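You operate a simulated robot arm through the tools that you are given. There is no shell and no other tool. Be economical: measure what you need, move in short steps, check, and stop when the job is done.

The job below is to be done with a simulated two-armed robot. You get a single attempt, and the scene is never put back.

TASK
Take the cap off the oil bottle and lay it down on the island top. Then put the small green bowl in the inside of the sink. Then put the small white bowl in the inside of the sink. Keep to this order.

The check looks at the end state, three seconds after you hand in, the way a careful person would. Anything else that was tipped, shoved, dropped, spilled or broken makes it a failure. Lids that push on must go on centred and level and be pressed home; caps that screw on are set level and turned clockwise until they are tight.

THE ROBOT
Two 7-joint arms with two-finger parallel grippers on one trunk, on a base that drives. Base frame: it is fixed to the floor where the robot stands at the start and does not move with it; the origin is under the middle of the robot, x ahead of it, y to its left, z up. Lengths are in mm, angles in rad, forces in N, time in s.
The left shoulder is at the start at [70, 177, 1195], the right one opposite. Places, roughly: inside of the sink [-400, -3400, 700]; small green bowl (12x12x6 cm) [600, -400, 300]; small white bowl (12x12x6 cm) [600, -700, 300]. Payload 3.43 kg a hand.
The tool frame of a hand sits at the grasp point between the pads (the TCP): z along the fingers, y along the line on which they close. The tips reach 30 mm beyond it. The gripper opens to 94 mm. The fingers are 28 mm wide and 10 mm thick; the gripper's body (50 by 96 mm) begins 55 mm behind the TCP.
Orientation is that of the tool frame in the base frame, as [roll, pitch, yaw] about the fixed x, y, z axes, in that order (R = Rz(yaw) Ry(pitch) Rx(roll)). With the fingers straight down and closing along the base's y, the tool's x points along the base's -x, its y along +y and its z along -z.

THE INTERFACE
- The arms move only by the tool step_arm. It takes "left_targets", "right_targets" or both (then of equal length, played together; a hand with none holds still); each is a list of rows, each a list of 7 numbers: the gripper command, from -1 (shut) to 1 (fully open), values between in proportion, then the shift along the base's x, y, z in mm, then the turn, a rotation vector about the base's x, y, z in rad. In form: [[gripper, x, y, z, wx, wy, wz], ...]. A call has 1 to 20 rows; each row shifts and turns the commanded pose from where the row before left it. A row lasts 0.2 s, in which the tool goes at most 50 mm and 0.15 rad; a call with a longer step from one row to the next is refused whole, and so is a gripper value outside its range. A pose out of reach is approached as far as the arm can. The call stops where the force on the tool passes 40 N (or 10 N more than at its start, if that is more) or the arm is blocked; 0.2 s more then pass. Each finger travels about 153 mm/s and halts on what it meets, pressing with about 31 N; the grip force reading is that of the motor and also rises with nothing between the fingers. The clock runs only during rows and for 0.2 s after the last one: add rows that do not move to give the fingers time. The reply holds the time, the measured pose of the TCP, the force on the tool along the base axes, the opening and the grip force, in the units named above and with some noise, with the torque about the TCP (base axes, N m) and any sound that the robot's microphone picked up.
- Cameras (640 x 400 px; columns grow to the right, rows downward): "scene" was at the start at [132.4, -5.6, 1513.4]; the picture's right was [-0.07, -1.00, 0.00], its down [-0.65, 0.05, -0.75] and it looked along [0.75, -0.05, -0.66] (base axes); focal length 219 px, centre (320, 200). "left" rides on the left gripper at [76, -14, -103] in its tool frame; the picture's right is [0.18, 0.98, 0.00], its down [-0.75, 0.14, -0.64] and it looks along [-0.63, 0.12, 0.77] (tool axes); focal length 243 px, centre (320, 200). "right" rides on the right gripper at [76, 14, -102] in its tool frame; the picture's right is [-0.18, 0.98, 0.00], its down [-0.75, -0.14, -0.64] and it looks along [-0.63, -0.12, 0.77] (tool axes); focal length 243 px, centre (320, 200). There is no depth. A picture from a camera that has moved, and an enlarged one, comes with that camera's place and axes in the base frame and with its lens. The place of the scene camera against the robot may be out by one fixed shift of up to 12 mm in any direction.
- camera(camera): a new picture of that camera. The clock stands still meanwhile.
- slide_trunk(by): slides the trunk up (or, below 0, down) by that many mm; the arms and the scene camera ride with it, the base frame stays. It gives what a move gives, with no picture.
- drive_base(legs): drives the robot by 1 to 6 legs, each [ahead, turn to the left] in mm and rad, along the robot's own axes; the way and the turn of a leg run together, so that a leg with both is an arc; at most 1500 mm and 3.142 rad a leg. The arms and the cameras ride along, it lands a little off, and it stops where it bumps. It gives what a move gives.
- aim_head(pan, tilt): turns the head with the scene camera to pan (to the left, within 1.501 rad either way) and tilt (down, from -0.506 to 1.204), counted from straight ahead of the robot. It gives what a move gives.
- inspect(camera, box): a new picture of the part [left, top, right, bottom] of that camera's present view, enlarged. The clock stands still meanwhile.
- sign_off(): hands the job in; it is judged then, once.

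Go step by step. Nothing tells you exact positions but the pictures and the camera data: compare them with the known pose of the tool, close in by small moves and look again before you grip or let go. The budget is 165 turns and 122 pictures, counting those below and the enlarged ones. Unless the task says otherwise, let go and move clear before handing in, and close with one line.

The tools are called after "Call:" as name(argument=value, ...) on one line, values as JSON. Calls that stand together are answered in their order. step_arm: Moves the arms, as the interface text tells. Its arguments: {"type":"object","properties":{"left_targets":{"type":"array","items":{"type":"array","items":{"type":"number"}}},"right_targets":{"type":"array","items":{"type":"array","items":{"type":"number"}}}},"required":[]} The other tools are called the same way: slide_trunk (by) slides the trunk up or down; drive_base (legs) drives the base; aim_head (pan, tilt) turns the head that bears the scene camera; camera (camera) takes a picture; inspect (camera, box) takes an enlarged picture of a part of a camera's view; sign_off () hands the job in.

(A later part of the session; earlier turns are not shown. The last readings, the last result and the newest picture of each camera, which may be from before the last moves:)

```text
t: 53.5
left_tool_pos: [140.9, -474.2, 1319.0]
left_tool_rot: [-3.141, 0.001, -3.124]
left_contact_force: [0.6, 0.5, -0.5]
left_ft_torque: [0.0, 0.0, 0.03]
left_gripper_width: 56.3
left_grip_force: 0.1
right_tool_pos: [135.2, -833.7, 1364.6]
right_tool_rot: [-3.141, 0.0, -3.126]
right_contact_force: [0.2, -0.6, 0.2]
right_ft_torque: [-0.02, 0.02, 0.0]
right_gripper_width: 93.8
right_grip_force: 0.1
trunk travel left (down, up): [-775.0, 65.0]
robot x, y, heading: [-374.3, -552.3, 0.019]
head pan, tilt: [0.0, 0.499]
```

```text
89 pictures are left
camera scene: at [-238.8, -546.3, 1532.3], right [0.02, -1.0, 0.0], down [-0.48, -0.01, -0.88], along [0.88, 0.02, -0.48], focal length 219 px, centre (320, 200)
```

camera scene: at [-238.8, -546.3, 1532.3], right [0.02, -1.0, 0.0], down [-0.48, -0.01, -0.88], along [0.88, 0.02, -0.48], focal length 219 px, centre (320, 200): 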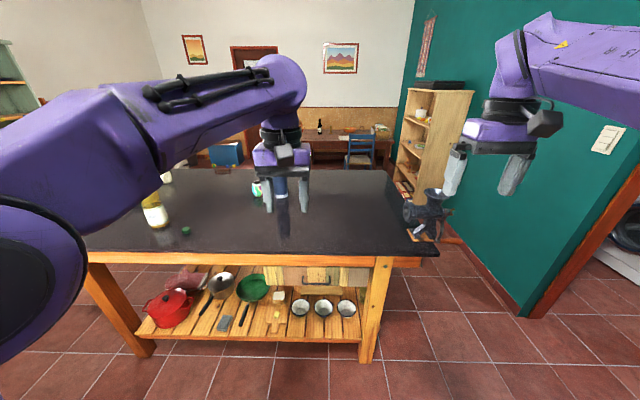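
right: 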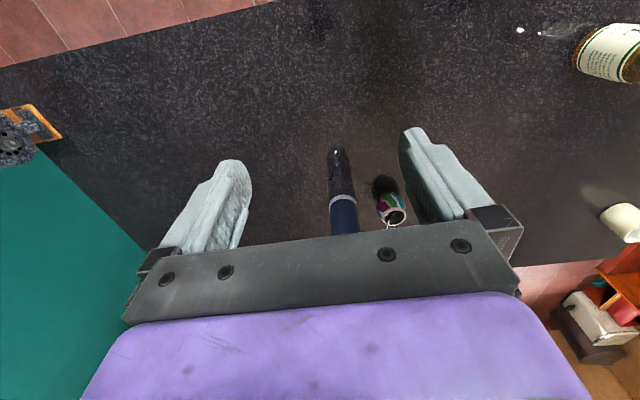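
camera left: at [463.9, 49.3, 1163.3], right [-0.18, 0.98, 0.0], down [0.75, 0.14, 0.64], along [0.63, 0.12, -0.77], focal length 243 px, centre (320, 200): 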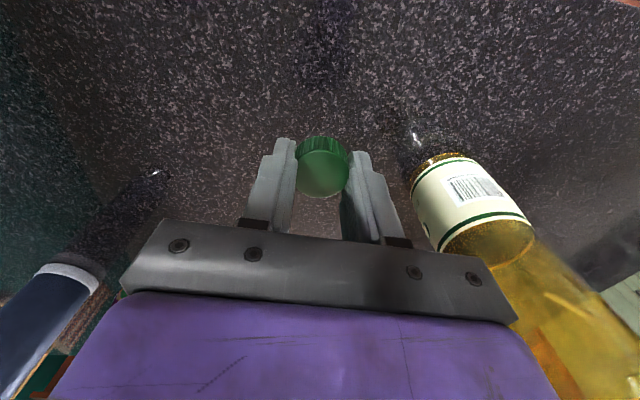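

Call:
slide_trunk(by=-300)

Call:
slide_trunk(by=-300)

Call:
camera(camera="scene")

```text
t: 56.5
left_tool_pos: [140.3, -474.1, 1021.0]
left_tool_rot: [3.14, 0.002, -3.125]
left_contact_force: [-0.3, -0.2, 0.5]
left_ft_torque: [-0.01, -0.02, 0.01]
left_gripper_width: 56.3
left_grip_force: 0.0
right_tool_pos: [134.7, -834.9, 1062.2]
right_tool_rot: [-3.141, 0.001, -3.125]
right_contact_force: [-0.2, -0.2, -0.1]
right_ft_torque: [-0.01, 0.01, -0.01]
right_gripper_width: 94.2
right_grip_force: 0.1
trunk travel left (down, up): [-475.0, 365.0]
robot x, y, heading: [-377.8, -547.3, 0.014]
head pan, tilt: [0.0, 0.499]
```

```text
t: 59.5
left_tool_pos: [140.6, -474.6, 720.1]
left_tool_rot: [-3.142, 0.002, -3.123]
left_contact_force: [0.6, -0.1, 0.4]
left_ft_torque: [0.03, 0.0, 0.0]
left_gripper_width: 56.5
left_grip_force: 0.1
right_tool_pos: [134.0, -833.9, 764.8]
right_tool_rot: [-3.14, 0.002, -3.123]
right_contact_force: [-0.3, -0.7, 0.1]
right_ft_torque: [0.04, -0.01, -0.02]
right_gripper_width: 93.9
right_grip_force: 0.0
trunk travel left (down, up): [-175.0, 665.0]
robot x, y, heading: [-379.6, -546.9, 0.017]
head pan, tilt: [0.0, 0.499]
```

```text
88 pictures are left
camera scene: at [-238.9, -546.2, 932.4], right [0.02, -1.0, 0.0], down [-0.48, -0.01, -0.88], along [0.88, 0.02, -0.48], focal length 219 px, centre (320, 200)
```

scene: 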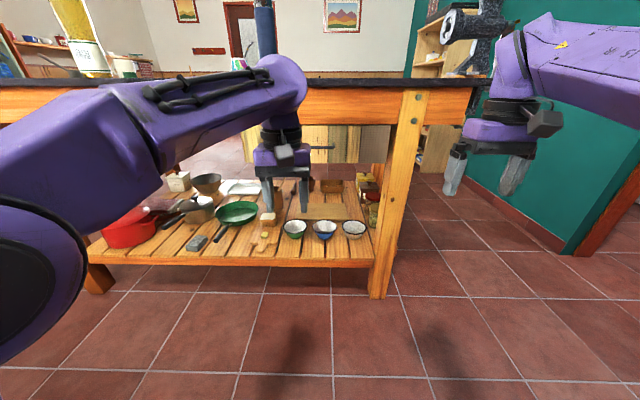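

Now zoom in on the bowls from this lower height.

Call:
inspect(camera="scene", box=[240, 110, 440, 300])

```text
2.11 times, centred on (340, 205) of scene
camera zoom: at [-238.9, -546.2, 932.4], right [0.02, -1.0, 0.0], down [-0.48, -0.01, -0.88], along [0.88, 0.02, -0.48], focal length 460 px, centre (278, 190)
```

zoom: 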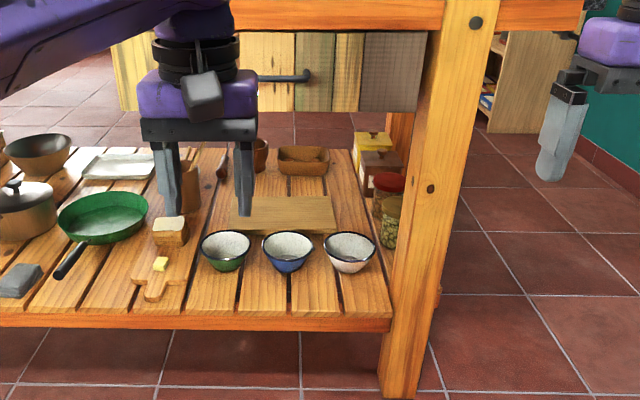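

The bowls are at about green [613, -411] and white [618, -688], rim z≈320, and the island leg is right of white. Each forearm comes in from its own side, so I'll take green with the right arm from y≈-240, and later white with the left arm. I'm raising the trunk to drive safely.

Call:
slide_trunk(by=300)

Call:
slide_trunk(by=300)

Call:
drive_base(legs=[[0, 1.555], [310, 0], [0, -1.571]])

Call:
slide_trunk(by=-300)

Call:
slide_trunk(by=-300)

Call:
camera(camera="scene")

```text
t: 62.5
left_tool_pos: [142.1, -474.6, 1019.7]
left_tool_rot: [-3.141, 0.001, -3.123]
left_contact_force: [-0.5, 0.2, 0.5]
left_ft_torque: [0.02, 0.01, 0.02]
left_gripper_width: 56.5
left_grip_force: 0.0
right_tool_pos: [135.3, -832.5, 1062.6]
right_tool_rot: [-3.141, 0.0, -3.124]
right_contact_force: [-0.1, 0.1, 1.4]
right_ft_torque: [0.0, 0.01, 0.01]
right_gripper_width: 94.2
right_grip_force: 0.1
trunk travel left (down, up): [-475.0, 365.0]
robot x, y, heading: [-380.1, -547.2, 0.017]
head pan, tilt: [0.0, 0.499]
```

```text
t: 65.5
left_tool_pos: [142.0, -474.7, 1320.3]
left_tool_rot: [3.14, 0.001, -3.125]
left_contact_force: [-1.2, 0.3, -0.3]
left_ft_torque: [0.01, -0.01, 0.03]
left_gripper_width: 56.5
left_grip_force: 0.0
right_tool_pos: [136.6, -834.5, 1364.9]
right_tool_rot: [3.14, -0.001, -3.125]
right_contact_force: [-0.1, -0.7, 0.3]
right_ft_torque: [0.0, -0.03, 0.0]
right_gripper_width: 93.8
right_grip_force: 0.1
trunk travel left (down, up): [-775.0, 65.0]
robot x, y, heading: [-376.8, -546.1, 0.021]
head pan, tilt: [0.0, 0.499]
```

```text
t: 75.2
left_tool_pos: [140.8, -173.3, 1319.4]
left_tool_rot: [-3.141, 0.001, -3.137]
left_contact_force: [0.3, -0.5, 0.2]
left_ft_torque: [0.05, 0.0, -0.06]
left_gripper_width: 56.7
left_grip_force: 0.1
right_tool_pos: [130.9, -533.4, 1364.2]
right_tool_rot: [3.141, 0.0, -3.14]
right_contact_force: [-0.3, 0.1, 0.9]
right_ft_torque: [0.0, 0.0, -0.02]
right_gripper_width: 93.9
right_grip_force: 0.0
trunk travel left (down, up): [-775.0, 65.0]
robot x, y, heading: [-377.4, -240.2, 0.003]
head pan, tilt: [0.0, 0.499]
```

```text
t: 78.2
left_tool_pos: [142.3, -174.6, 1018.5]
left_tool_rot: [-3.141, 0.001, -3.137]
left_contact_force: [0.3, -0.4, 0.0]
left_ft_torque: [-0.02, -0.02, 0.03]
left_gripper_width: 56.4
left_grip_force: 0.0
right_tool_pos: [129.9, -531.2, 1064.4]
right_tool_rot: [-3.141, 0.002, -3.141]
right_contact_force: [-0.3, -0.3, 0.1]
right_ft_torque: [0.0, 0.01, 0.02]
right_gripper_width: 93.9
right_grip_force: 0.0
trunk travel left (down, up): [-475.0, 365.0]
robot x, y, heading: [-380.6, -242.3, 0.0]
head pan, tilt: [0.0, 0.499]
```

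```text
t: 81.2
left_tool_pos: [143.1, -174.8, 719.9]
left_tool_rot: [3.141, 0.001, -3.14]
left_contact_force: [0.6, -0.3, 0.6]
left_ft_torque: [0.01, 0.02, 0.0]
left_gripper_width: 56.2
left_grip_force: 0.0
right_tool_pos: [130.9, -533.4, 763.3]
right_tool_rot: [3.141, 0.001, -3.14]
right_contact_force: [-0.4, 0.6, 0.5]
right_ft_torque: [-0.02, 0.01, -0.02]
right_gripper_width: 94.0
right_grip_force: 0.1
trunk travel left (down, up): [-175.0, 665.0]
robot x, y, heading: [-381.6, -240.2, 0.002]
head pan, tilt: [0.0, 0.499]
```

```text
86 pictures are left
camera scene: at [-239.0, -239.4, 932.4], right [0.0, -1.0, 0.0], down [-0.48, 0.0, -0.88], along [0.88, 0.0, -0.48], focal length 219 px, centre (320, 200)
```

scene: 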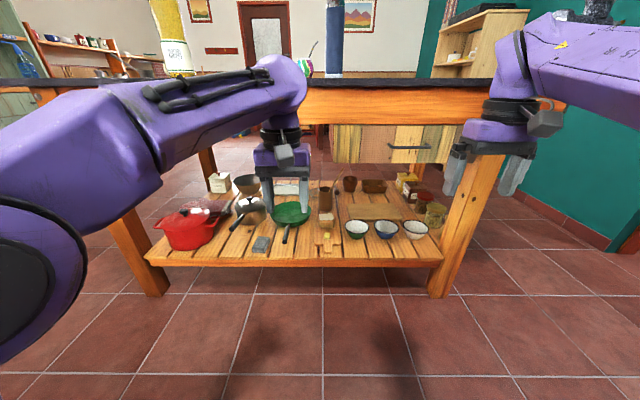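

I'm now opposite green's left with the lane clear. I'll orient the right hand for the front rim (tool pitched 60° down, closing in the x–z plane) and draw the left hand back.

Call:
step_arm(right_targets=[[1, 5, 11, -20, 0, 0, -0.1428], [1, 5, 11, -20, 0, 0, -0.1428], [1, 5, 11, -20, 0, 0, -0.1428], [1, 5, 11, -20, 0, 0, -0.1428], [1, 5, 11, -20, 0, 0, -0.1428], [1, 5, 11, -20, 0, 0, -0.1428], [1, 5, 11, -20, 0, 0, -0.1428], [1, 5, 11, -20, 0, 0, -0.1428], [1, 5, 11, -20, 0, 0, -0.1428], [1, 5, 11, -20, 0, 0, -0.1428], [1, 5, 11, -20, 0, 0, -0.1428], [1, 0, 0, -30, 0, -0.13, 0], [1, 0, 0, -30, 0, -0.13, 0], [1, 0, 0, -30, 0, -0.13, 0], [1, 0, 0, -30, 0, -0.13, 0]], left_targets=[[0.2, -14, 0, 0, 0, 0, 0], [0.2, -14, 0, 0, 0, 0, 0], [0.2, -14, 0, 0, 0, 0, 0], [0.2, -14, 0, 0, 0, 0, 0], [0.2, -14, 0, 0, 0, 0, 0], [0.2, -14, 0, 0, 0, 0, 0], [0.2, -14, 0, 0, 0, 0, 0], [0.2, -14, 0, 0, 0, 0, 0], [0.2, -14, 0, 0, 0, 0, 0], [0.2, -14, 0, 0, 0, 0, 0], [0.2, -14, 0, 0, 0, 0, 0], [0.2, 0, 0, 0, 0, 0, 0], [0.2, 0, 0, 0, 0, 0, 0], [0.2, 0, 0, 0, 0, 0, 0], [0.2, 0, 0, 0, 0, 0, 0]])

Call:
camera(camera="scene")

Call:
camera(camera="right")

```text
t: 84.4
left_tool_pos: [-12.2, -173.9, 720.7]
left_tool_rot: [3.141, 0.002, -3.139]
left_contact_force: [0.4, 0.3, 0.4]
left_ft_torque: [-0.01, 0.0, 0.04]
left_gripper_width: 56.3
left_grip_force: 0.1
right_tool_pos: [232.2, -482.7, 720.5]
right_tool_rot: [-3.138, 0.003, 1.906]
right_contact_force: [-0.2, -0.1, 0.0]
right_ft_torque: [0.03, 0.04, -0.01]
right_gripper_width: 93.9
right_grip_force: 0.0
right hand out of reach, approached as far as the arm can: row 5, 6, 7, 8, 9, 10, 11, 12, 13, 14, 15
trunk travel left (down, up): [-175.0, 665.0]
robot x, y, heading: [-375.5, -238.3, 0.001]
head pan, tilt: [0.0, 0.499]
```

```text
85 pictures are left
camera scene: at [-238.9, -239.4, 932.4], right [0.0, -1.0, 0.0], down [-0.48, 0.0, -0.88], along [0.88, 0.0, -0.48], focal length 219 px, centre (320, 200)
```

scene: 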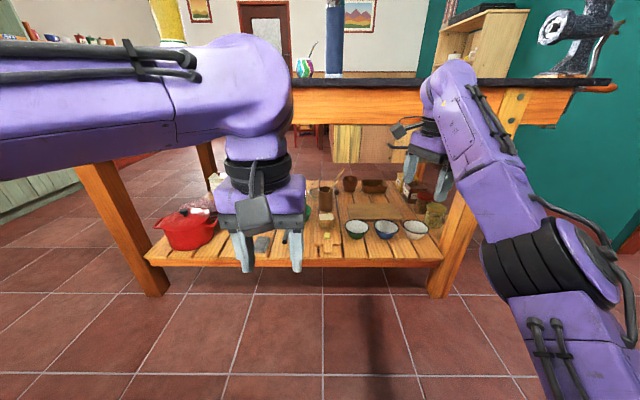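

```text
84 pictures are left
camera right: at [222.1, -405.0, 824.1], right [0.99, 0.15, 0.0], down [0.12, -0.76, 0.64], along [0.09, -0.64, -0.77], focal length 243 px, centre (320, 200)
```

right: 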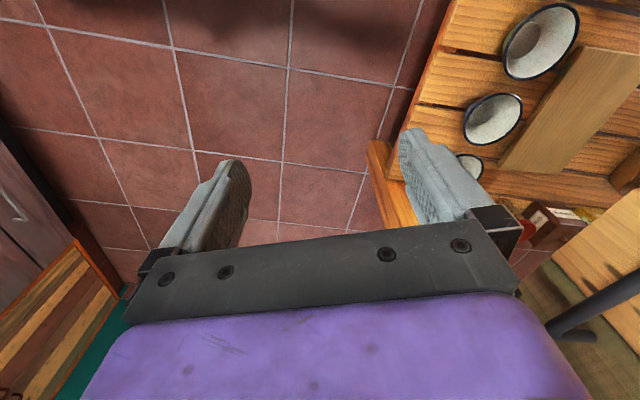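

The −90° yaw runs into a wrist limit. I'll undo it and yaw the other way (+1.2 rad, mirroring what the left arm managed), to grip at the front-left of green's rim.

Call:
step_arm(right_targets=[[1, 0, 0, 30, 0, 0.13, 0], [1, 0, 0, 30, 0, 0.13, 0], [1, 0, 0, 30, 0, 0.13, 0], [1, 0, 0, 30, 0, 0.13, 0], [1, 0, 0, 20, 0, 0, 0.1428], [1, 0, 0, 20, 0, 0, 0.1428], [1, 0, 0, 20, 0, 0, 0.1428], [1, 0, 0, 20, 0, 0, 0.1428], [1, 0, 0, 20, 0, 0, 0.1428], [1, 0, 0, 20, 0, 0, 0.1428], [1, 0, 0, 20, 0, 0, 0.1428], [1, 0, 0, 20, 0, 0, 0.1428], [1, 0, 0, 20, 0, 0, 0.1428], [1, 0, 0, 20, 0, 0, 0.1428], [1, 0, 0, 20, 0, 0, 0.1428], [1, 0, 0, 0, 0, 0, 0]])

Call:
step_arm(right_targets=[[1, 0, 0, 0, 0, 0, 0.15], [1, 0, 0, 0, 0, 0, 0.15], [1, 0, 0, 0, 0, 0, 0.15], [1, 0, 0, 0, 0, 0, 0.15], [1, 0, 0, 0, 0, 0, 0.15], [1, 0, 0, 0, 0, 0, 0.15], [1, 0, 0, 0, 0, 0, 0.15], [1, 0, 0, 0, 0, 0, 0.15], [1, 0, 0, 0, 0, -0.13, 0], [1, 0, 0, 0, 0, -0.13, 0], [1, 0, 0, 0, 0, -0.13, 0], [1, 0, 0, 0, 0, -0.13, 0]])

```text
t: 87.8
left_tool_pos: [-12.0, -172.0, 718.7]
left_tool_rot: [-3.14, 0.002, -3.139]
left_contact_force: [-0.1, 0.3, 0.7]
left_ft_torque: [-0.03, 0.0, 0.03]
left_gripper_width: 56.5
left_grip_force: 0.0
right_tool_pos: [56.2, -487.4, 830.1]
right_tool_rot: [-3.046, -0.089, 2.362]
right_contact_force: [-0.1, -0.1, 0.0]
right_ft_torque: [0.04, 0.0, -0.03]
right_gripper_width: 94.1
right_grip_force: 0.0
right hand out of reach, approached as far as the arm can: row 1, 2, 3, 4, 5, 6, 7, 8, 9, 10, 11, 12, 13, 14, 15
trunk travel left (down, up): [-175.0, 665.0]
robot x, y, heading: [-381.8, -245.8, 0.002]
head pan, tilt: [0.0, 0.499]
```

```text
t: 90.4
left_tool_pos: [-11.8, -174.0, 720.8]
left_tool_rot: [3.14, 0.003, -3.138]
left_contact_force: [-0.8, 0.2, 0.3]
left_ft_torque: [0.05, 0.0, -0.01]
left_gripper_width: 56.3
left_grip_force: 0.0
right_tool_pos: [56.5, -488.5, 829.8]
right_tool_rot: [-2.826, 0.39, -2.692]
right_contact_force: [-0.6, -0.2, -0.6]
right_ft_torque: [0.02, 0.03, 0.02]
right_gripper_width: 94.3
right_grip_force: 0.0
trunk travel left (down, up): [-175.0, 665.0]
robot x, y, heading: [-377.0, -238.9, -0.002]
head pan, tilt: [0.0, 0.499]
```

The hand is now pitched forward about 28° and in reach. I'll turn it further about its own axis by 0.75 rad.

Call:
step_arm(right_targets=[[1, 0, 10, 0, -0.069, 0.018, 0.132], [1, 0, 10, 0, -0.069, 0.018, 0.132], [1, 0, 10, 0, -0.069, 0.018, 0.132], [1, 0, 10, 0, -0.069, 0.018, 0.132], [1, 0, 10, 0, -0.069, 0.018, 0.132], [1, 0, 0, 0, 0, 0, 0]])

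Call:
step_arm(right_targets=[[1, 0, 10, -40, 0, 0, 0], [1, 0, 10, -40, 0, 0, 0], [1, 0, 10, -40, 0, 0, 0], [1, 0, 10, -40, 0, 0, 0], [1, 0, 10, -40, 0, 0, 0], [1, 0, 0, -40, 0, 0, 0], [1, 0, 0, -40, 0, 0, 0], [1, 0, 0, -40, 0, 0, 0], [1, 0, 0, -40, 0, 0, 0], [1, 0, 0, 0, 0, 0, 0]])

Call:
camera(camera="scene")

```text
t: 91.8
left_tool_pos: [-11.6, -173.9, 720.4]
left_tool_rot: [3.141, 0.002, -3.139]
left_contact_force: [0.5, -0.4, 0.5]
left_ft_torque: [-0.01, 0.01, -0.01]
left_gripper_width: 56.3
left_grip_force: 0.1
right_tool_pos: [55.4, -438.5, 829.4]
right_tool_rot: [-2.651, 0.076, -1.982]
right_contact_force: [0.8, 1.0, -0.4]
right_ft_torque: [0.01, 0.01, -0.02]
right_gripper_width: 94.3
right_grip_force: 0.1
trunk travel left (down, up): [-175.0, 665.0]
robot x, y, heading: [-377.1, -241.6, 0.002]
head pan, tilt: [0.0, 0.499]
```

```text
t: 94.0
left_tool_pos: [-10.3, -174.9, 719.0]
left_tool_rot: [3.141, 0.002, -3.14]
left_contact_force: [0.4, 0.2, -0.3]
left_ft_torque: [-0.04, 0.06, 0.01]
left_gripper_width: 56.4
left_grip_force: 0.0
right_tool_pos: [57.5, -389.7, 469.7]
right_tool_rot: [-2.651, 0.077, -1.985]
right_contact_force: [-0.1, -0.3, 0.4]
right_ft_torque: [-0.04, 0.01, 0.01]
right_gripper_width: 93.9
right_grip_force: 0.1
trunk travel left (down, up): [-175.0, 665.0]
robot x, y, heading: [-380.8, -240.5, -0.003]
head pan, tilt: [0.0, 0.499]
```

```text
83 pictures are left
camera scene: at [-238.9, -239.5, 932.4], right [0.0, -1.0, 0.0], down [-0.48, 0.0, -0.88], along [0.88, 0.0, -0.48], focal length 219 px, centre (320, 200)
```

scene: 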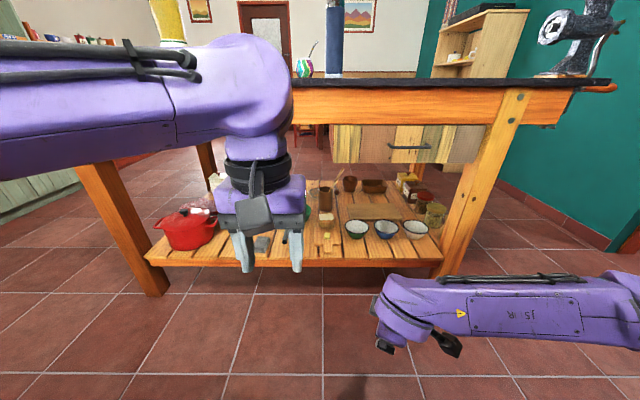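

That orientation works low down. I'll extend the right arm forward and lower it to z≈400 before driving in.

Call:
step_arm(right_targets=[[1, 30, 0, -10, 0, 0, 0], [1, 30, 0, -10, 0, 0, 0], [1, 30, 0, -10, 0, 0, 0], [1, 30, 0, -10, 0, 0, 0], [1, 30, 0, -10, 0, 0, 0], [1, 30, 0, -10, 0, 0, 0], [1, 30, 0, -10, 0, 0, 0], [1, 10, 0, 0, 0, 0, 0], [1, 0, 0, 0, 0, 0, 0]])

Call:
camera(camera="scene")

Call:
camera(camera="right")

```text
t: 96.0
left_tool_pos: [-13.3, -175.3, 719.2]
left_tool_rot: [-3.141, 0.003, -3.139]
left_contact_force: [-0.8, -0.4, 0.0]
left_ft_torque: [-0.05, 0.0, 0.04]
left_gripper_width: 56.7
left_grip_force: 0.0
right_tool_pos: [275.5, -388.5, 398.6]
right_tool_rot: [-2.65, 0.078, -1.985]
right_contact_force: [0.2, 0.7, -0.1]
right_ft_torque: [-0.01, -0.03, 0.0]
right_gripper_width: 94.0
right_grip_force: 0.0
trunk travel left (down, up): [-175.0, 665.0]
robot x, y, heading: [-377.9, -238.8, -0.003]
head pan, tilt: [0.0, 0.499]
```

```text
82 pictures are left
camera scene: at [-239.0, -239.4, 932.4], right [0.0, -1.0, 0.0], down [-0.48, 0.0, -0.88], along [0.88, 0.0, -0.48], focal length 219 px, centre (320, 200)
```

scene: 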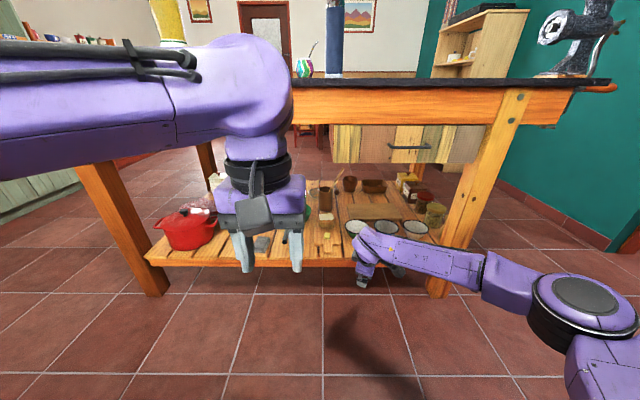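

```text
81 pictures are left
camera right: at [187.2, -439.2, 476.8], right [-0.71, 0.55, -0.45], down [0.12, 0.71, 0.69], along [0.7, 0.43, -0.57], focal length 243 px, centre (320, 200)
```

right: 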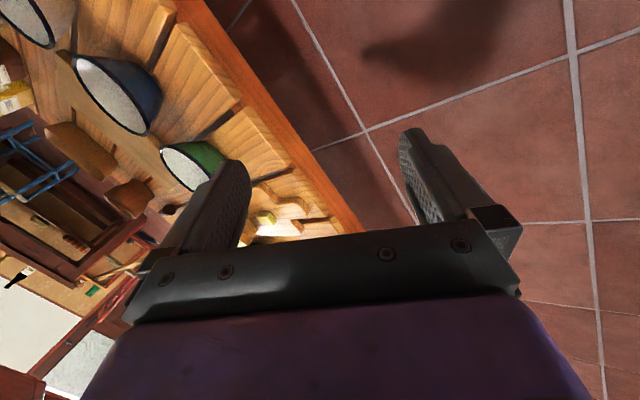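

The arm posture is good and clears the leg. I'll drive ahead 240 mm to bring the fingers just above and in front of the green rim.

Call:
drive_base(legs=[[240, 0]])

Call:
camera(camera="scene")

Call:
camera(camera="right")

```text
t: 97.8
left_tool_pos: [230.5, -173.6, 719.9]
left_tool_rot: [3.14, 0.002, -3.141]
left_contact_force: [0.0, 0.4, -0.4]
left_ft_torque: [0.0, 0.03, -0.01]
left_gripper_width: 56.5
left_grip_force: 0.1
right_tool_pos: [517.3, -390.8, 399.1]
right_tool_rot: [-2.65, 0.079, -1.988]
right_contact_force: [0.9, 0.2, 0.0]
right_ft_torque: [-0.04, 0.01, 0.03]
right_gripper_width: 94.0
right_grip_force: 0.1
trunk travel left (down, up): [-175.0, 665.0]
robot x, y, heading: [-135.6, -242.4, 0.001]
head pan, tilt: [0.0, 0.499]
```

```text
80 pictures are left
camera scene: at [2.6, -239.6, 932.3], right [0.0, -1.0, 0.0], down [-0.48, 0.0, -0.88], along [0.88, 0.0, -0.48], focal length 219 px, centre (320, 200)
```

scene: 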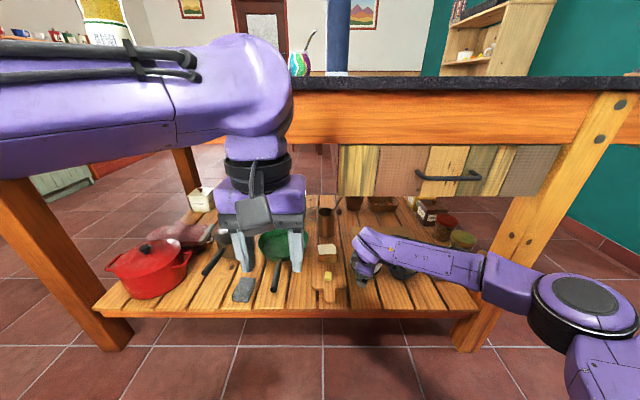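

```text
79 pictures are left
camera right: at [427.9, -440.6, 476.8], right [-0.7, 0.55, -0.45], down [0.12, 0.71, 0.69], along [0.7, 0.43, -0.57], focal length 243 px, centre (320, 200)
```

right: 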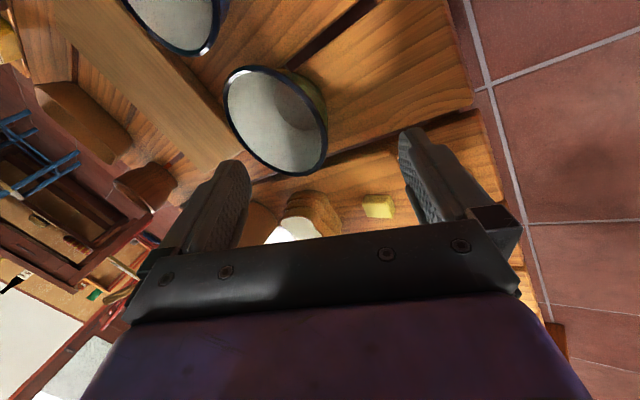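

The green rim centre works out to [609, -413]; the front-left rim point is about [558, -388, 318]. I'll narrow the fingers and move to a pre-grasp 60 mm back along the tool axis.

Call:
step_arm(right_targets=[[0.2, 0, 0, 0, 0, 0, 0], [0.2, 13, 11, -21, 0, 0, 0], [0.2, 0, 0, 0, 0, 0, 0]])

Call:
camera(camera="right")

Call:
inspect(camera="scene", box=[300, 200, 480, 320])

```text
t: 98.6
left_tool_pos: [230.0, -175.2, 720.6]
left_tool_rot: [-3.141, 0.001, -3.141]
left_contact_force: [0.0, 0.6, -0.3]
left_ft_torque: [0.0, -0.02, -0.02]
left_gripper_width: 56.4
left_grip_force: 0.0
right_tool_pos: [530.0, -379.9, 378.0]
right_tool_rot: [-2.649, 0.079, -1.988]
right_contact_force: [0.0, 0.6, 0.3]
right_ft_torque: [0.0, -0.03, 0.0]
right_gripper_width: 56.2
right_grip_force: 0.0
trunk travel left (down, up): [-175.0, 665.0]
robot x, y, heading: [-136.0, -242.4, -0.006]
head pan, tilt: [0.0, 0.499]
```

```text
78 pictures are left
camera right: at [440.6, -429.2, 455.9], right [-0.7, 0.55, -0.45], down [0.12, 0.71, 0.69], along [0.7, 0.43, -0.57], focal length 243 px, centre (320, 200)
```

right: 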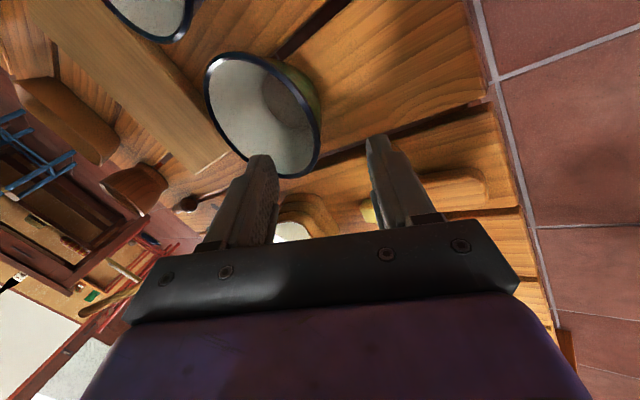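

```text
3.33 times, centred on (390, 260) of scene
camera zoom: at [2.6, -239.5, 932.4], right [0.0, -1.0, 0.0], down [-0.48, 0.0, -0.88], along [0.88, 0.0, -0.48], focal length 729 px, centre (87, 0)
```

zoom: 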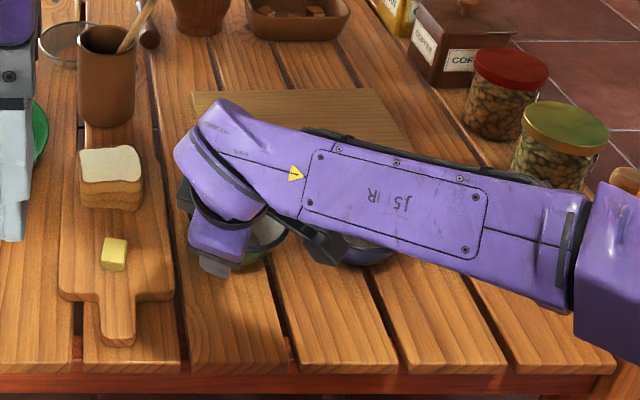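

The projected target lands right on the rim between the fingers. I'm advancing 60 mm along the tool axis.

Call:
step_arm(right_targets=[[0.2, 6.9, -1.9, -13.2, 0, 0, 0], [0.2, 6.9, -1.9, -13.2, 0, 0, 0], [0.2, 6.9, -1.9, -13.2, 0, 0, 0], [0.2, 6.9, -1.9, -13.2, 0, 0, 0], [0.2, 0, 0, 0, 0, 0, 0]])

Call:
camera(camera="right")

```text
t: 99.8
left_tool_pos: [229.7, -175.6, 720.4]
left_tool_rot: [3.141, 0.002, -3.141]
left_contact_force: [0.2, -0.1, -0.6]
left_ft_torque: [0.0, 0.01, -0.01]
left_gripper_width: 56.5
left_grip_force: 0.1
right_tool_pos: [557.7, -387.2, 323.9]
right_tool_rot: [-2.651, 0.077, -1.986]
right_contact_force: [1.0, 0.6, 0.3]
right_ft_torque: [0.02, -0.05, 0.0]
right_gripper_width: 56.4
right_grip_force: 0.0
trunk travel left (down, up): [-175.0, 665.0]
robot x, y, heading: [-137.1, -242.1, -0.005]
head pan, tilt: [0.0, 0.499]
```

```text
76 pictures are left
camera right: at [468.2, -437.5, 402.5], right [-0.7, 0.55, -0.45], down [0.12, 0.71, 0.69], along [0.7, 0.43, -0.57], focal length 243 px, centre (320, 200)
```

right: 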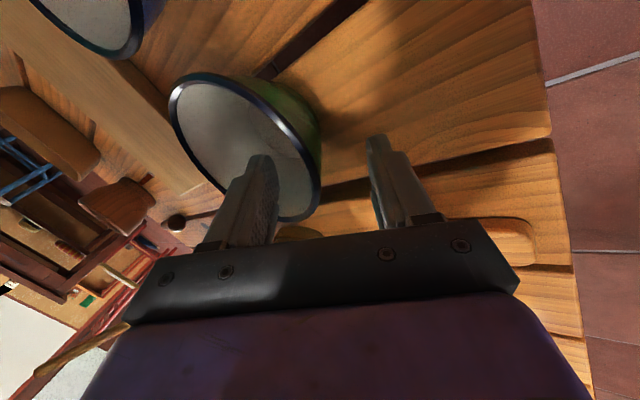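

One finger is inside and one outside, with the rim right at the grasp point. Closing.

Call:
step_arm(right_targets=[[-0.2, 0, 0, 0, 0, 0, 0], [-0.5, 0, 0, 0, 0, 0, 0], [-1, 0, 0, 0, 0, 0, 0], [-1, 0, 0, 0, 0, 0, 0]])

Call:
camera(camera="right")

```text
t: 100.8
left_tool_pos: [229.0, -176.0, 721.5]
left_tool_rot: [-3.141, 0.001, -3.141]
left_contact_force: [0.2, 0.5, -0.4]
left_ft_torque: [0.0, 0.02, -0.01]
left_gripper_width: 56.4
left_grip_force: 0.1
right_tool_pos: [557.2, -388.4, 325.1]
right_tool_rot: [-2.65, 0.078, -1.989]
right_contact_force: [1.0, -0.7, 2.1]
right_ft_torque: [-0.07, -0.1, 0.03]
right_gripper_width: 4.3
right_grip_force: 30.8
trunk travel left (down, up): [-175.0, 665.0]
robot x, y, heading: [-138.1, -242.7, -0.002]
head pan, tilt: [0.0, 0.499]
```

```text
75 pictures are left
camera right: at [468.2, -437.7, 403.0], right [-0.7, 0.55, -0.45], down [0.12, 0.71, 0.69], along [0.7, 0.43, -0.57], focal length 243 px, centre (320, 200)
```

right: 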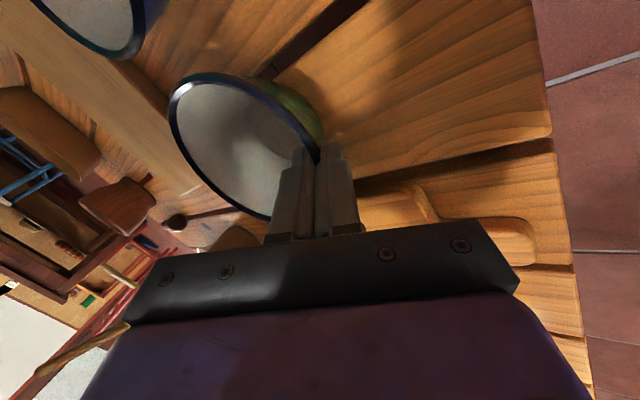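

Gripped (4 mm wall, 31 N). I'll lift 60 mm straight up and check.

Call:
step_arm(right_targets=[[-1, 0, 0, 5, 0, 0, 0], [-1, 0, 0, 15, 0, 0, 0], [-1, 0, 0, 20, 0, 0, 0], [-1, 0, 0, 20, 0, 0, 0], [-1, 0, 0, 0, 0, 0, 0]])

Call:
camera(camera="right")

Call:
inspect(camera="scene", box=[300, 200, 480, 320])

```text
t: 102.0
left_tool_pos: [229.2, -174.7, 719.5]
left_tool_rot: [3.14, 0.001, 3.14]
left_contact_force: [0.1, 0.5, 1.1]
left_ft_torque: [0.02, 0.0, -0.04]
left_gripper_width: 56.3
left_grip_force: 0.0
right_tool_pos: [556.1, -386.6, 382.9]
right_tool_rot: [-2.651, 0.078, -1.988]
right_contact_force: [0.3, 1.0, -0.6]
right_ft_torque: [0.03, 0.1, -0.01]
right_gripper_width: 4.1
right_grip_force: 31.0
trunk travel left (down, up): [-175.0, 665.0]
robot x, y, heading: [-139.1, -237.7, 0.002]
head pan, tilt: [0.0, 0.499]
```

```text
74 pictures are left
camera right: at [467.8, -436.9, 462.7], right [-0.7, 0.55, -0.45], down [0.12, 0.71, 0.69], along [0.7, 0.43, -0.57], focal length 243 px, centre (320, 200)
```

right: 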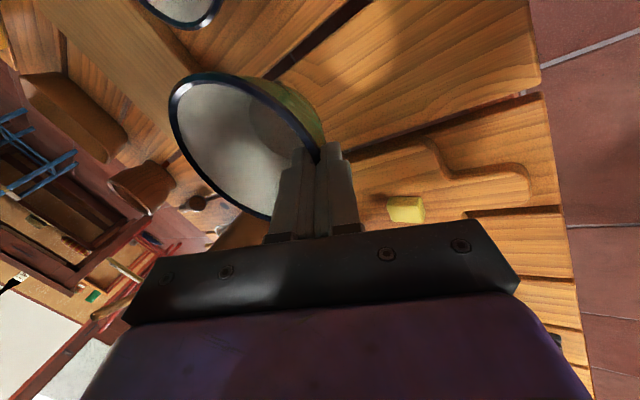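

```text
3.33 times, centred on (390, 260) of scene
camera zoom: at [2.6, -239.6, 932.3], right [0.0, -1.0, 0.0], down [-0.48, 0.0, -0.88], along [0.88, 0.0, -0.48], focal length 729 px, centre (87, 0)
```

zoom: 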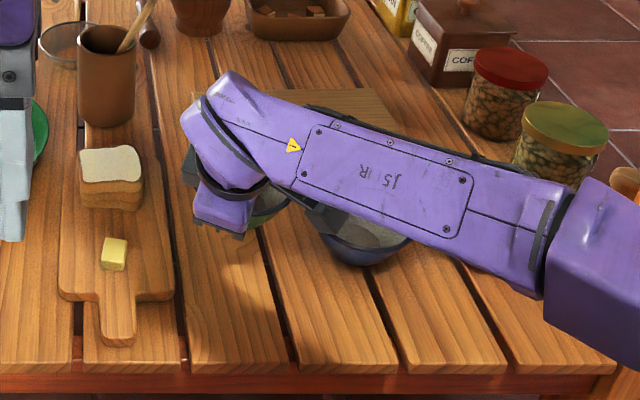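

Green is lifted level. I'll raise it a bit more and back straight out.

Call:
step_arm(right_targets=[[-1, 0, 0, 15, 0, 0, 0], [-1, 0, 0, 15, 0, 0, 0], [-1, 0, 0, 0, 0, 0, 0]])

Call:
drive_base(legs=[[-240, 0]])

Call:
step_arm(right_targets=[[-1, -30, -5, 20, 0, 0, 0], [-1, -30, -5, 20, 0, 0, 0], [-1, -30, -5, 20, 0, 0, 0], [-1, -30, -5, 20, 0, 0, 0], [-1, -30, -5, 20, 0, 0, 0], [-1, -30, -5, 20, 0, 0, 0], [-1, -30, -5, 20, 0, 0, 0], [-1, -30, -5, 20, 0, 0, 0], [-1, -30, -5, 20, 0, 0, 0], [-1, 0, 0, 0, 0, 0, 0], [-1, 0, 0, 0, 0, 0, 0], [-1, 0, 0, 0, 0, 0, 0], [-1, 0, 0, 0, 0, 0, 0]], left_targets=[[1, 0, 5, 0, 0, 0, -0.142], [1, 0, 5, 0, 0, 0, -0.142], [1, 0, 5, 0, 0, 0, -0.142], [1, 0, 5, 0, 0, 0, -0.142], [1, 0, 5, 0, 0, 0, -0.142], [1, 0, 5, 0, 0, 0, -0.142], [1, 0, 5, 0, 0, 0, -0.142], [1, 0, 5, 0, 0, 0, -0.142], [1, 0, 0, 0, 0.0334, -0.1196, 0], [1, 0, 0, 0, 0.0334, -0.1196, 0], [1, 0, 0, 0, 0.0334, -0.1196, 0], [1, 0, 0, 0, 0.0334, -0.1196, 0], [1, 0, 0, 0, 0, 0, 0]])

Call:
camera(camera="scene")

```text
t: 102.8
left_tool_pos: [229.9, -174.9, 720.2]
left_tool_rot: [-3.141, 0.001, 3.141]
left_contact_force: [0.7, -0.1, 0.1]
left_ft_torque: [-0.02, 0.01, -0.02]
left_gripper_width: 56.6
left_grip_force: 0.1
right_tool_pos: [556.7, -387.5, 414.8]
right_tool_rot: [-2.653, 0.079, -1.988]
right_contact_force: [0.7, -0.2, -1.9]
right_ft_torque: [0.05, 0.07, -0.03]
right_gripper_width: 4.3
right_grip_force: 30.6
trunk travel left (down, up): [-175.0, 665.0]
robot x, y, heading: [-137.5, -241.8, -0.002]
head pan, tilt: [0.0, 0.499]
```

```text
t: 104.6
left_tool_pos: [-15.2, -175.8, 719.4]
left_tool_rot: [-3.141, 0.002, -3.141]
left_contact_force: [-0.4, -0.3, -0.1]
left_ft_torque: [0.0, 0.03, 0.02]
left_gripper_width: 56.4
left_grip_force: 0.1
right_tool_pos: [313.6, -386.8, 414.9]
right_tool_rot: [-2.652, 0.079, -1.988]
right_contact_force: [0.0, 0.3, -0.6]
right_ft_torque: [0.06, 0.08, 0.0]
right_gripper_width: 4.3
right_grip_force: 30.9
trunk travel left (down, up): [-175.0, 665.0]
robot x, y, heading: [-378.5, -241.3, 0.002]
head pan, tilt: [0.0, 0.499]
```

```text
t: 107.4
left_tool_pos: [-14.2, -136.1, 721.0]
left_tool_rot: [2.649, 0.079, 1.983]
left_contact_force: [-0.1, 0.6, 0.4]
left_ft_torque: [0.02, 0.04, 0.0]
left_gripper_width: 94.0
left_grip_force: 0.0
right_tool_pos: [42.2, -435.8, 596.0]
right_tool_rot: [-2.652, 0.078, -1.987]
right_contact_force: [-0.2, -0.1, -1.1]
right_ft_torque: [-0.01, 0.06, 0.03]
right_gripper_width: 4.2
right_grip_force: 31.1
trunk travel left (down, up): [-175.0, 665.0]
robot x, y, heading: [-376.1, -238.0, -0.004]
head pan, tilt: [0.0, 0.499]
```

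```text
72 pictures are left
camera scene: at [-242.0, -239.5, 932.4], right [0.0, -1.0, 0.0], down [-0.48, 0.0, -0.88], along [0.88, 0.0, -0.48], focal length 219 px, centre (320, 200)
```

scene: 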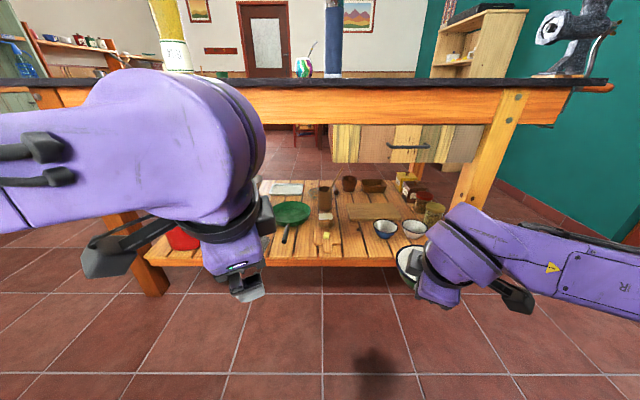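

The left hand mirrors the right's pose and green is held safely. I'll lower and extend the left hand, then turn the base 0.6 rad right so the left hand comes in clear of the leg.

Call:
step_arm(left_targets=[[1, 0, 5, -40, 0, 0, 0], [1, 0, 5, -40, 0, 0, 0], [1, 0, 5, -40, 0, 0, 0], [1, 0, 5, -40, 0, 0, 0], [1, 0, 5, -40, 0, 0, 0], [1, 0, 5, -40, 0, 0, 0], [1, 0, 5, -40, 0, 0, 0], [1, 0, 5, -30, 0, 0, 0], [1, 36, 0, 0, 0, 0, 0], [1, 36, 0, 0, 0, 0, 0], [1, 36, 0, 0, 0, 0, 0], [1, 36, 0, 0, 0, 0, 0], [1, 36, 0, 0, 0, 0, 0], [1, 36, 0, 0, 0, 0, 0], [1, 36, 0, 0, 0, 0, 0], [1, 36, 0, 0, 0, 0, 0], [0.2, 0, 0, 0, 0, 0, 0]])

Call:
drive_base(legs=[[0, -0.6]])

Call:
camera(camera="scene")

Call:
camera(camera="left")

```text
t: 111.0
left_tool_pos: [280.0, -97.9, 409.6]
left_tool_rot: [2.652, 0.078, 1.985]
left_contact_force: [-0.1, -0.4, -0.1]
left_ft_torque: [0.03, 0.0, 0.0]
left_gripper_width: 56.5
left_grip_force: 0.0
left hand out of reach, approached as far as the arm can: row 7
right_tool_pos: [41.5, -434.5, 594.2]
right_tool_rot: [-2.65, 0.078, -1.988]
right_contact_force: [0.8, -0.6, -1.4]
right_ft_torque: [0.04, 0.07, -0.02]
right_gripper_width: 4.1
right_grip_force: 31.0
trunk travel left (down, up): [-175.0, 665.0]
robot x, y, heading: [-378.2, -240.6, -0.007]
head pan, tilt: [0.0, 0.499]
```

```text
t: 113.0
left_tool_pos: [242.4, -496.1, 410.9]
left_tool_rot: [2.648, 0.08, 1.383]
left_contact_force: [0.5, -0.5, -0.3]
left_ft_torque: [0.01, 0.01, 0.0]
left_gripper_width: 56.1
left_grip_force: 0.1
right_tool_pos: [-143.1, -638.8, 594.5]
right_tool_rot: [-2.651, 0.079, -2.588]
right_contact_force: [0.0, -0.1, -1.0]
right_ft_torque: [0.09, 0.05, 0.0]
right_gripper_width: 3.8
right_grip_force: 31.2
trunk travel left (down, up): [-175.0, 665.0]
robot x, y, heading: [-379.6, -241.6, -0.602]
head pan, tilt: [0.0, 0.499]
```

```text
71 pictures are left
camera scene: at [-266.9, -319.3, 932.4], right [-0.57, -0.82, 0.0], down [-0.39, 0.27, -0.88], along [0.72, -0.5, -0.48], focal length 219 px, centre (320, 200)
```

scene: 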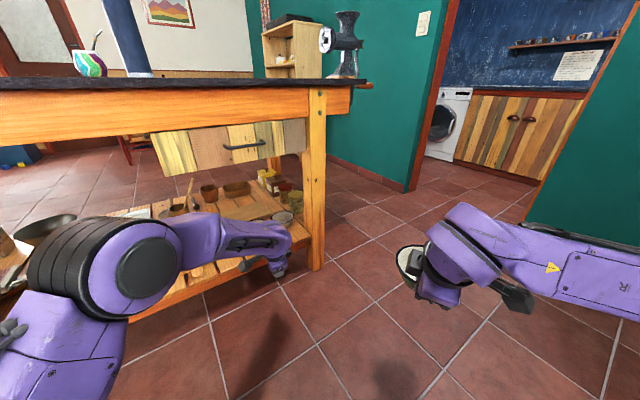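

```text
70 pictures are left
camera left: at [198.9, -404.9, 487.5], right [0.89, 0.06, 0.45], down [-0.31, -0.66, 0.69], along [0.33, -0.75, -0.57], focal length 243 px, centre (320, 200)
```

left: 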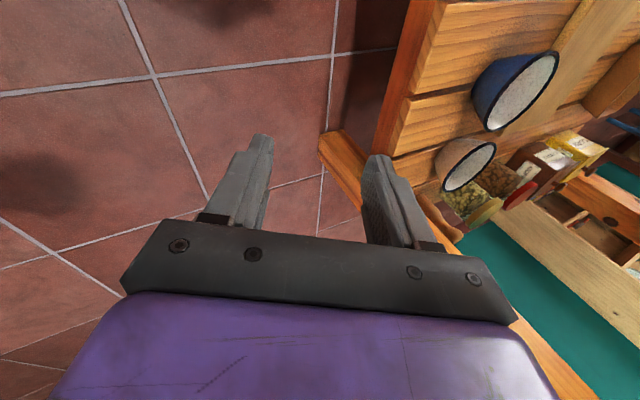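

The left elbow rides high enough to threaten the drawer. I'll raise the left hand 150 mm and lower the trunk 150 mm, so the elbow sits lower at the same hand height.

Call:
step_arm(left_targets=[[0.2, 0, 0, 40, 0, 0, 0], [0.2, 0, 0, 40, 0, 0, 0], [0.2, 0, 0, 40, 0, 0, 0], [0.2, 0, 0, 30, 0, 0, 0], [0.2, 0, 0, 0, 0, 0, 0]])

Call:
slide_trunk(by=-150)

Call:
camera(camera="scene")

```text
t: 114.2
left_tool_pos: [242.1, -496.0, 560.3]
left_tool_rot: [2.651, 0.079, 1.385]
left_contact_force: [0.4, 0.6, 0.0]
left_ft_torque: [-0.03, 0.0, 0.0]
left_gripper_width: 56.1
left_grip_force: 0.0
right_tool_pos: [-142.5, -639.2, 594.2]
right_tool_rot: [-2.651, 0.08, -2.588]
right_contact_force: [0.0, 0.5, -1.8]
right_ft_torque: [0.07, 0.09, 0.02]
right_gripper_width: 4.5
right_grip_force: 30.9
trunk travel left (down, up): [-175.0, 665.0]
robot x, y, heading: [-381.8, -240.9, -0.602]
head pan, tilt: [0.0, 0.499]
```

```text
t: 116.0
left_tool_pos: [243.3, -496.6, 409.7]
left_tool_rot: [2.651, 0.079, 1.385]
left_contact_force: [0.0, -0.3, -0.9]
left_ft_torque: [0.01, -0.01, 0.01]
left_gripper_width: 56.4
left_grip_force: 0.0
right_tool_pos: [-143.4, -639.8, 444.7]
right_tool_rot: [-2.651, 0.077, -2.589]
right_contact_force: [-0.5, 0.4, -0.8]
right_ft_torque: [0.09, 0.06, 0.03]
right_gripper_width: 4.1
right_grip_force: 31.5
trunk travel left (down, up): [-25.0, 815.0]
robot x, y, heading: [-381.3, -240.4, -0.597]
head pan, tilt: [0.0, 0.499]
```

```text
69 pictures are left
camera scene: at [-266.8, -319.1, 782.4], right [-0.57, -0.82, 0.0], down [-0.39, 0.27, -0.88], along [0.72, -0.5, -0.48], focal length 219 px, centre (320, 200)
```

scene: 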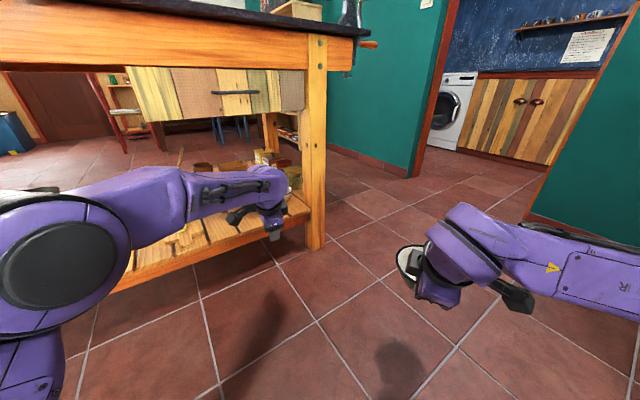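

The elbow is now lower and farther back. I'll drive in 300 mm along the heading.

Call:
drive_base(legs=[[300, 0]])

Call:
camera(camera="left")

Call:
camera(camera="scene")

```text
t: 118.0
left_tool_pos: [486.3, -664.5, 409.4]
left_tool_rot: [2.652, 0.079, 1.384]
left_contact_force: [0.2, 0.8, 0.0]
left_ft_torque: [0.02, 0.01, -0.02]
left_gripper_width: 56.3
left_grip_force: 0.0
right_tool_pos: [101.3, -806.9, 443.9]
right_tool_rot: [-2.651, 0.078, -2.588]
right_contact_force: [-0.2, -0.4, -0.6]
right_ft_torque: [0.05, 0.02, 0.04]
right_gripper_width: 4.0
right_grip_force: 30.7
trunk travel left (down, up): [-25.0, 815.0]
robot x, y, heading: [-137.1, -407.1, -0.605]
head pan, tilt: [0.0, 0.499]
```

```text
68 pictures are left
camera left: at [442.0, -572.7, 487.1], right [0.89, 0.05, 0.45], down [-0.31, -0.66, 0.69], along [0.33, -0.75, -0.57], focal length 243 px, centre (320, 200)
```

left: 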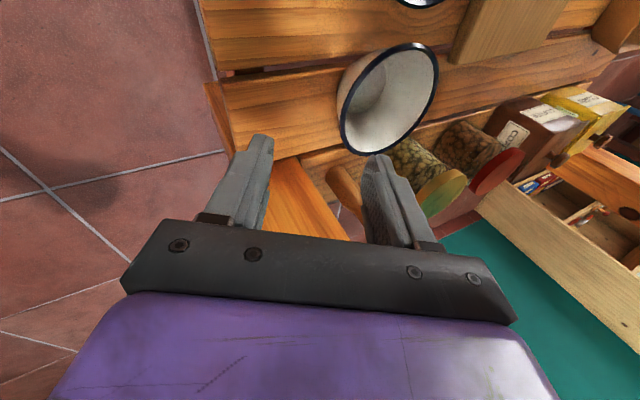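

```text
67 pictures are left
camera scene: at [-22.7, -486.7, 782.4], right [-0.57, -0.82, 0.0], down [-0.39, 0.27, -0.88], along [0.72, -0.5, -0.48], focal length 219 px, centre (320, 200)
```

scene: 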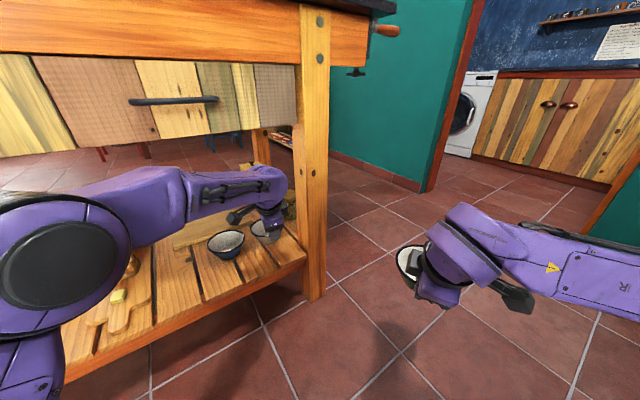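

White's rim centre is about [608, -687], so I'll grip at [553, -680]. Moving to the pre-grasp.

Call:
step_arm(left_targets=[[0.2, 20, -3, -10, 0, 0, 0], [0.2, 20, -3.5, -21, 0, 0, 0], [0.2, 0, 0, 0, 0, 0, 0]])

Call:
camera(camera="left")

```text
t: 118.8
left_tool_pos: [526.6, -672.4, 379.4]
left_tool_rot: [2.651, 0.077, 1.384]
left_contact_force: [0.0, -0.2, -0.2]
left_ft_torque: [0.01, 0.01, -0.03]
left_gripper_width: 56.3
left_grip_force: 0.1
right_tool_pos: [101.1, -807.0, 445.3]
right_tool_rot: [-2.649, 0.08, -2.588]
right_contact_force: [-0.1, -0.3, -1.7]
right_ft_torque: [0.1, 0.03, 0.01]
right_gripper_width: 4.2
right_grip_force: 31.4
trunk travel left (down, up): [-25.0, 815.0]
robot x, y, heading: [-135.8, -408.0, -0.606]
head pan, tilt: [0.0, 0.499]
```

```text
66 pictures are left
camera left: at [483.3, -580.5, 455.4], right [0.89, 0.05, 0.45], down [-0.31, -0.66, 0.69], along [0.33, -0.75, -0.57], focal length 243 px, centre (320, 200)
```

left: 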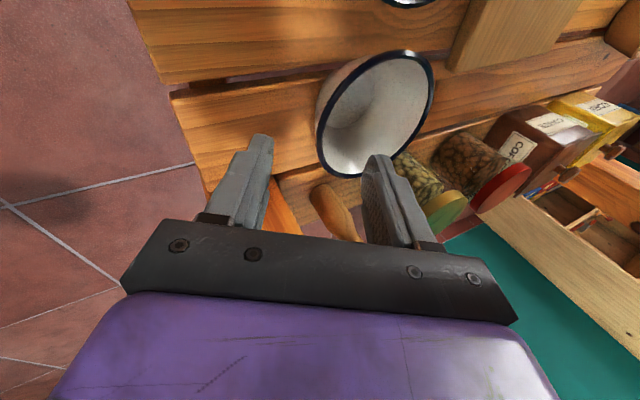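

This view mirrors the green pre-grasp view. Advancing 60 mm along the tool axis.

Call:
step_arm(left_targets=[[0.2, 6.8, -2.3, -13.2, 0, 0, 0], [0.2, 6.8, -2.3, -13.2, 0, 0, 0], [0.2, 6.8, -2.3, -13.2, 0, 0, 0], [0.2, 6.6, -2.3, -13.2, 0, 0, 0], [0.2, 0, 0, 0, 0, 0, 0]])

Call:
camera(camera="left")

```text
t: 120.0
left_tool_pos: [553.0, -681.4, 325.3]
left_tool_rot: [2.652, 0.077, 1.385]
left_contact_force: [0.4, 0.0, -0.3]
left_ft_torque: [-0.01, 0.01, 0.03]
left_gripper_width: 56.1
left_grip_force: 0.0
right_tool_pos: [100.6, -807.4, 444.8]
right_tool_rot: [-2.652, 0.08, -2.589]
right_contact_force: [0.2, -0.3, -1.6]
right_ft_torque: [0.11, 0.03, 0.01]
right_gripper_width: 4.1
right_grip_force: 31.6
trunk travel left (down, up): [-25.0, 815.0]
robot x, y, heading: [-137.5, -403.9, -0.6]
head pan, tilt: [0.0, 0.499]
```

```text
65 pictures are left
camera left: at [508.7, -589.4, 402.8], right [0.89, 0.05, 0.45], down [-0.31, -0.66, 0.69], along [0.33, -0.75, -0.57], focal length 243 px, centre (320, 200)
```

left: 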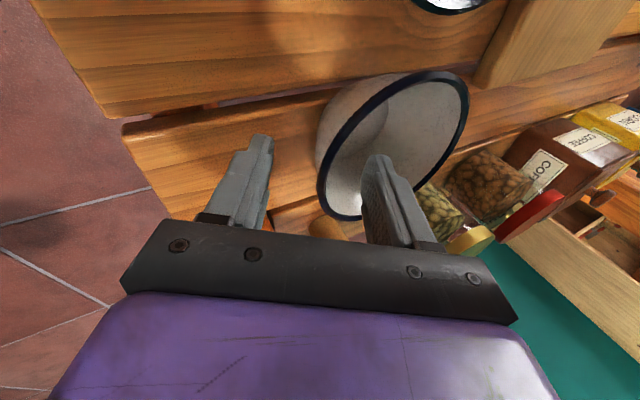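

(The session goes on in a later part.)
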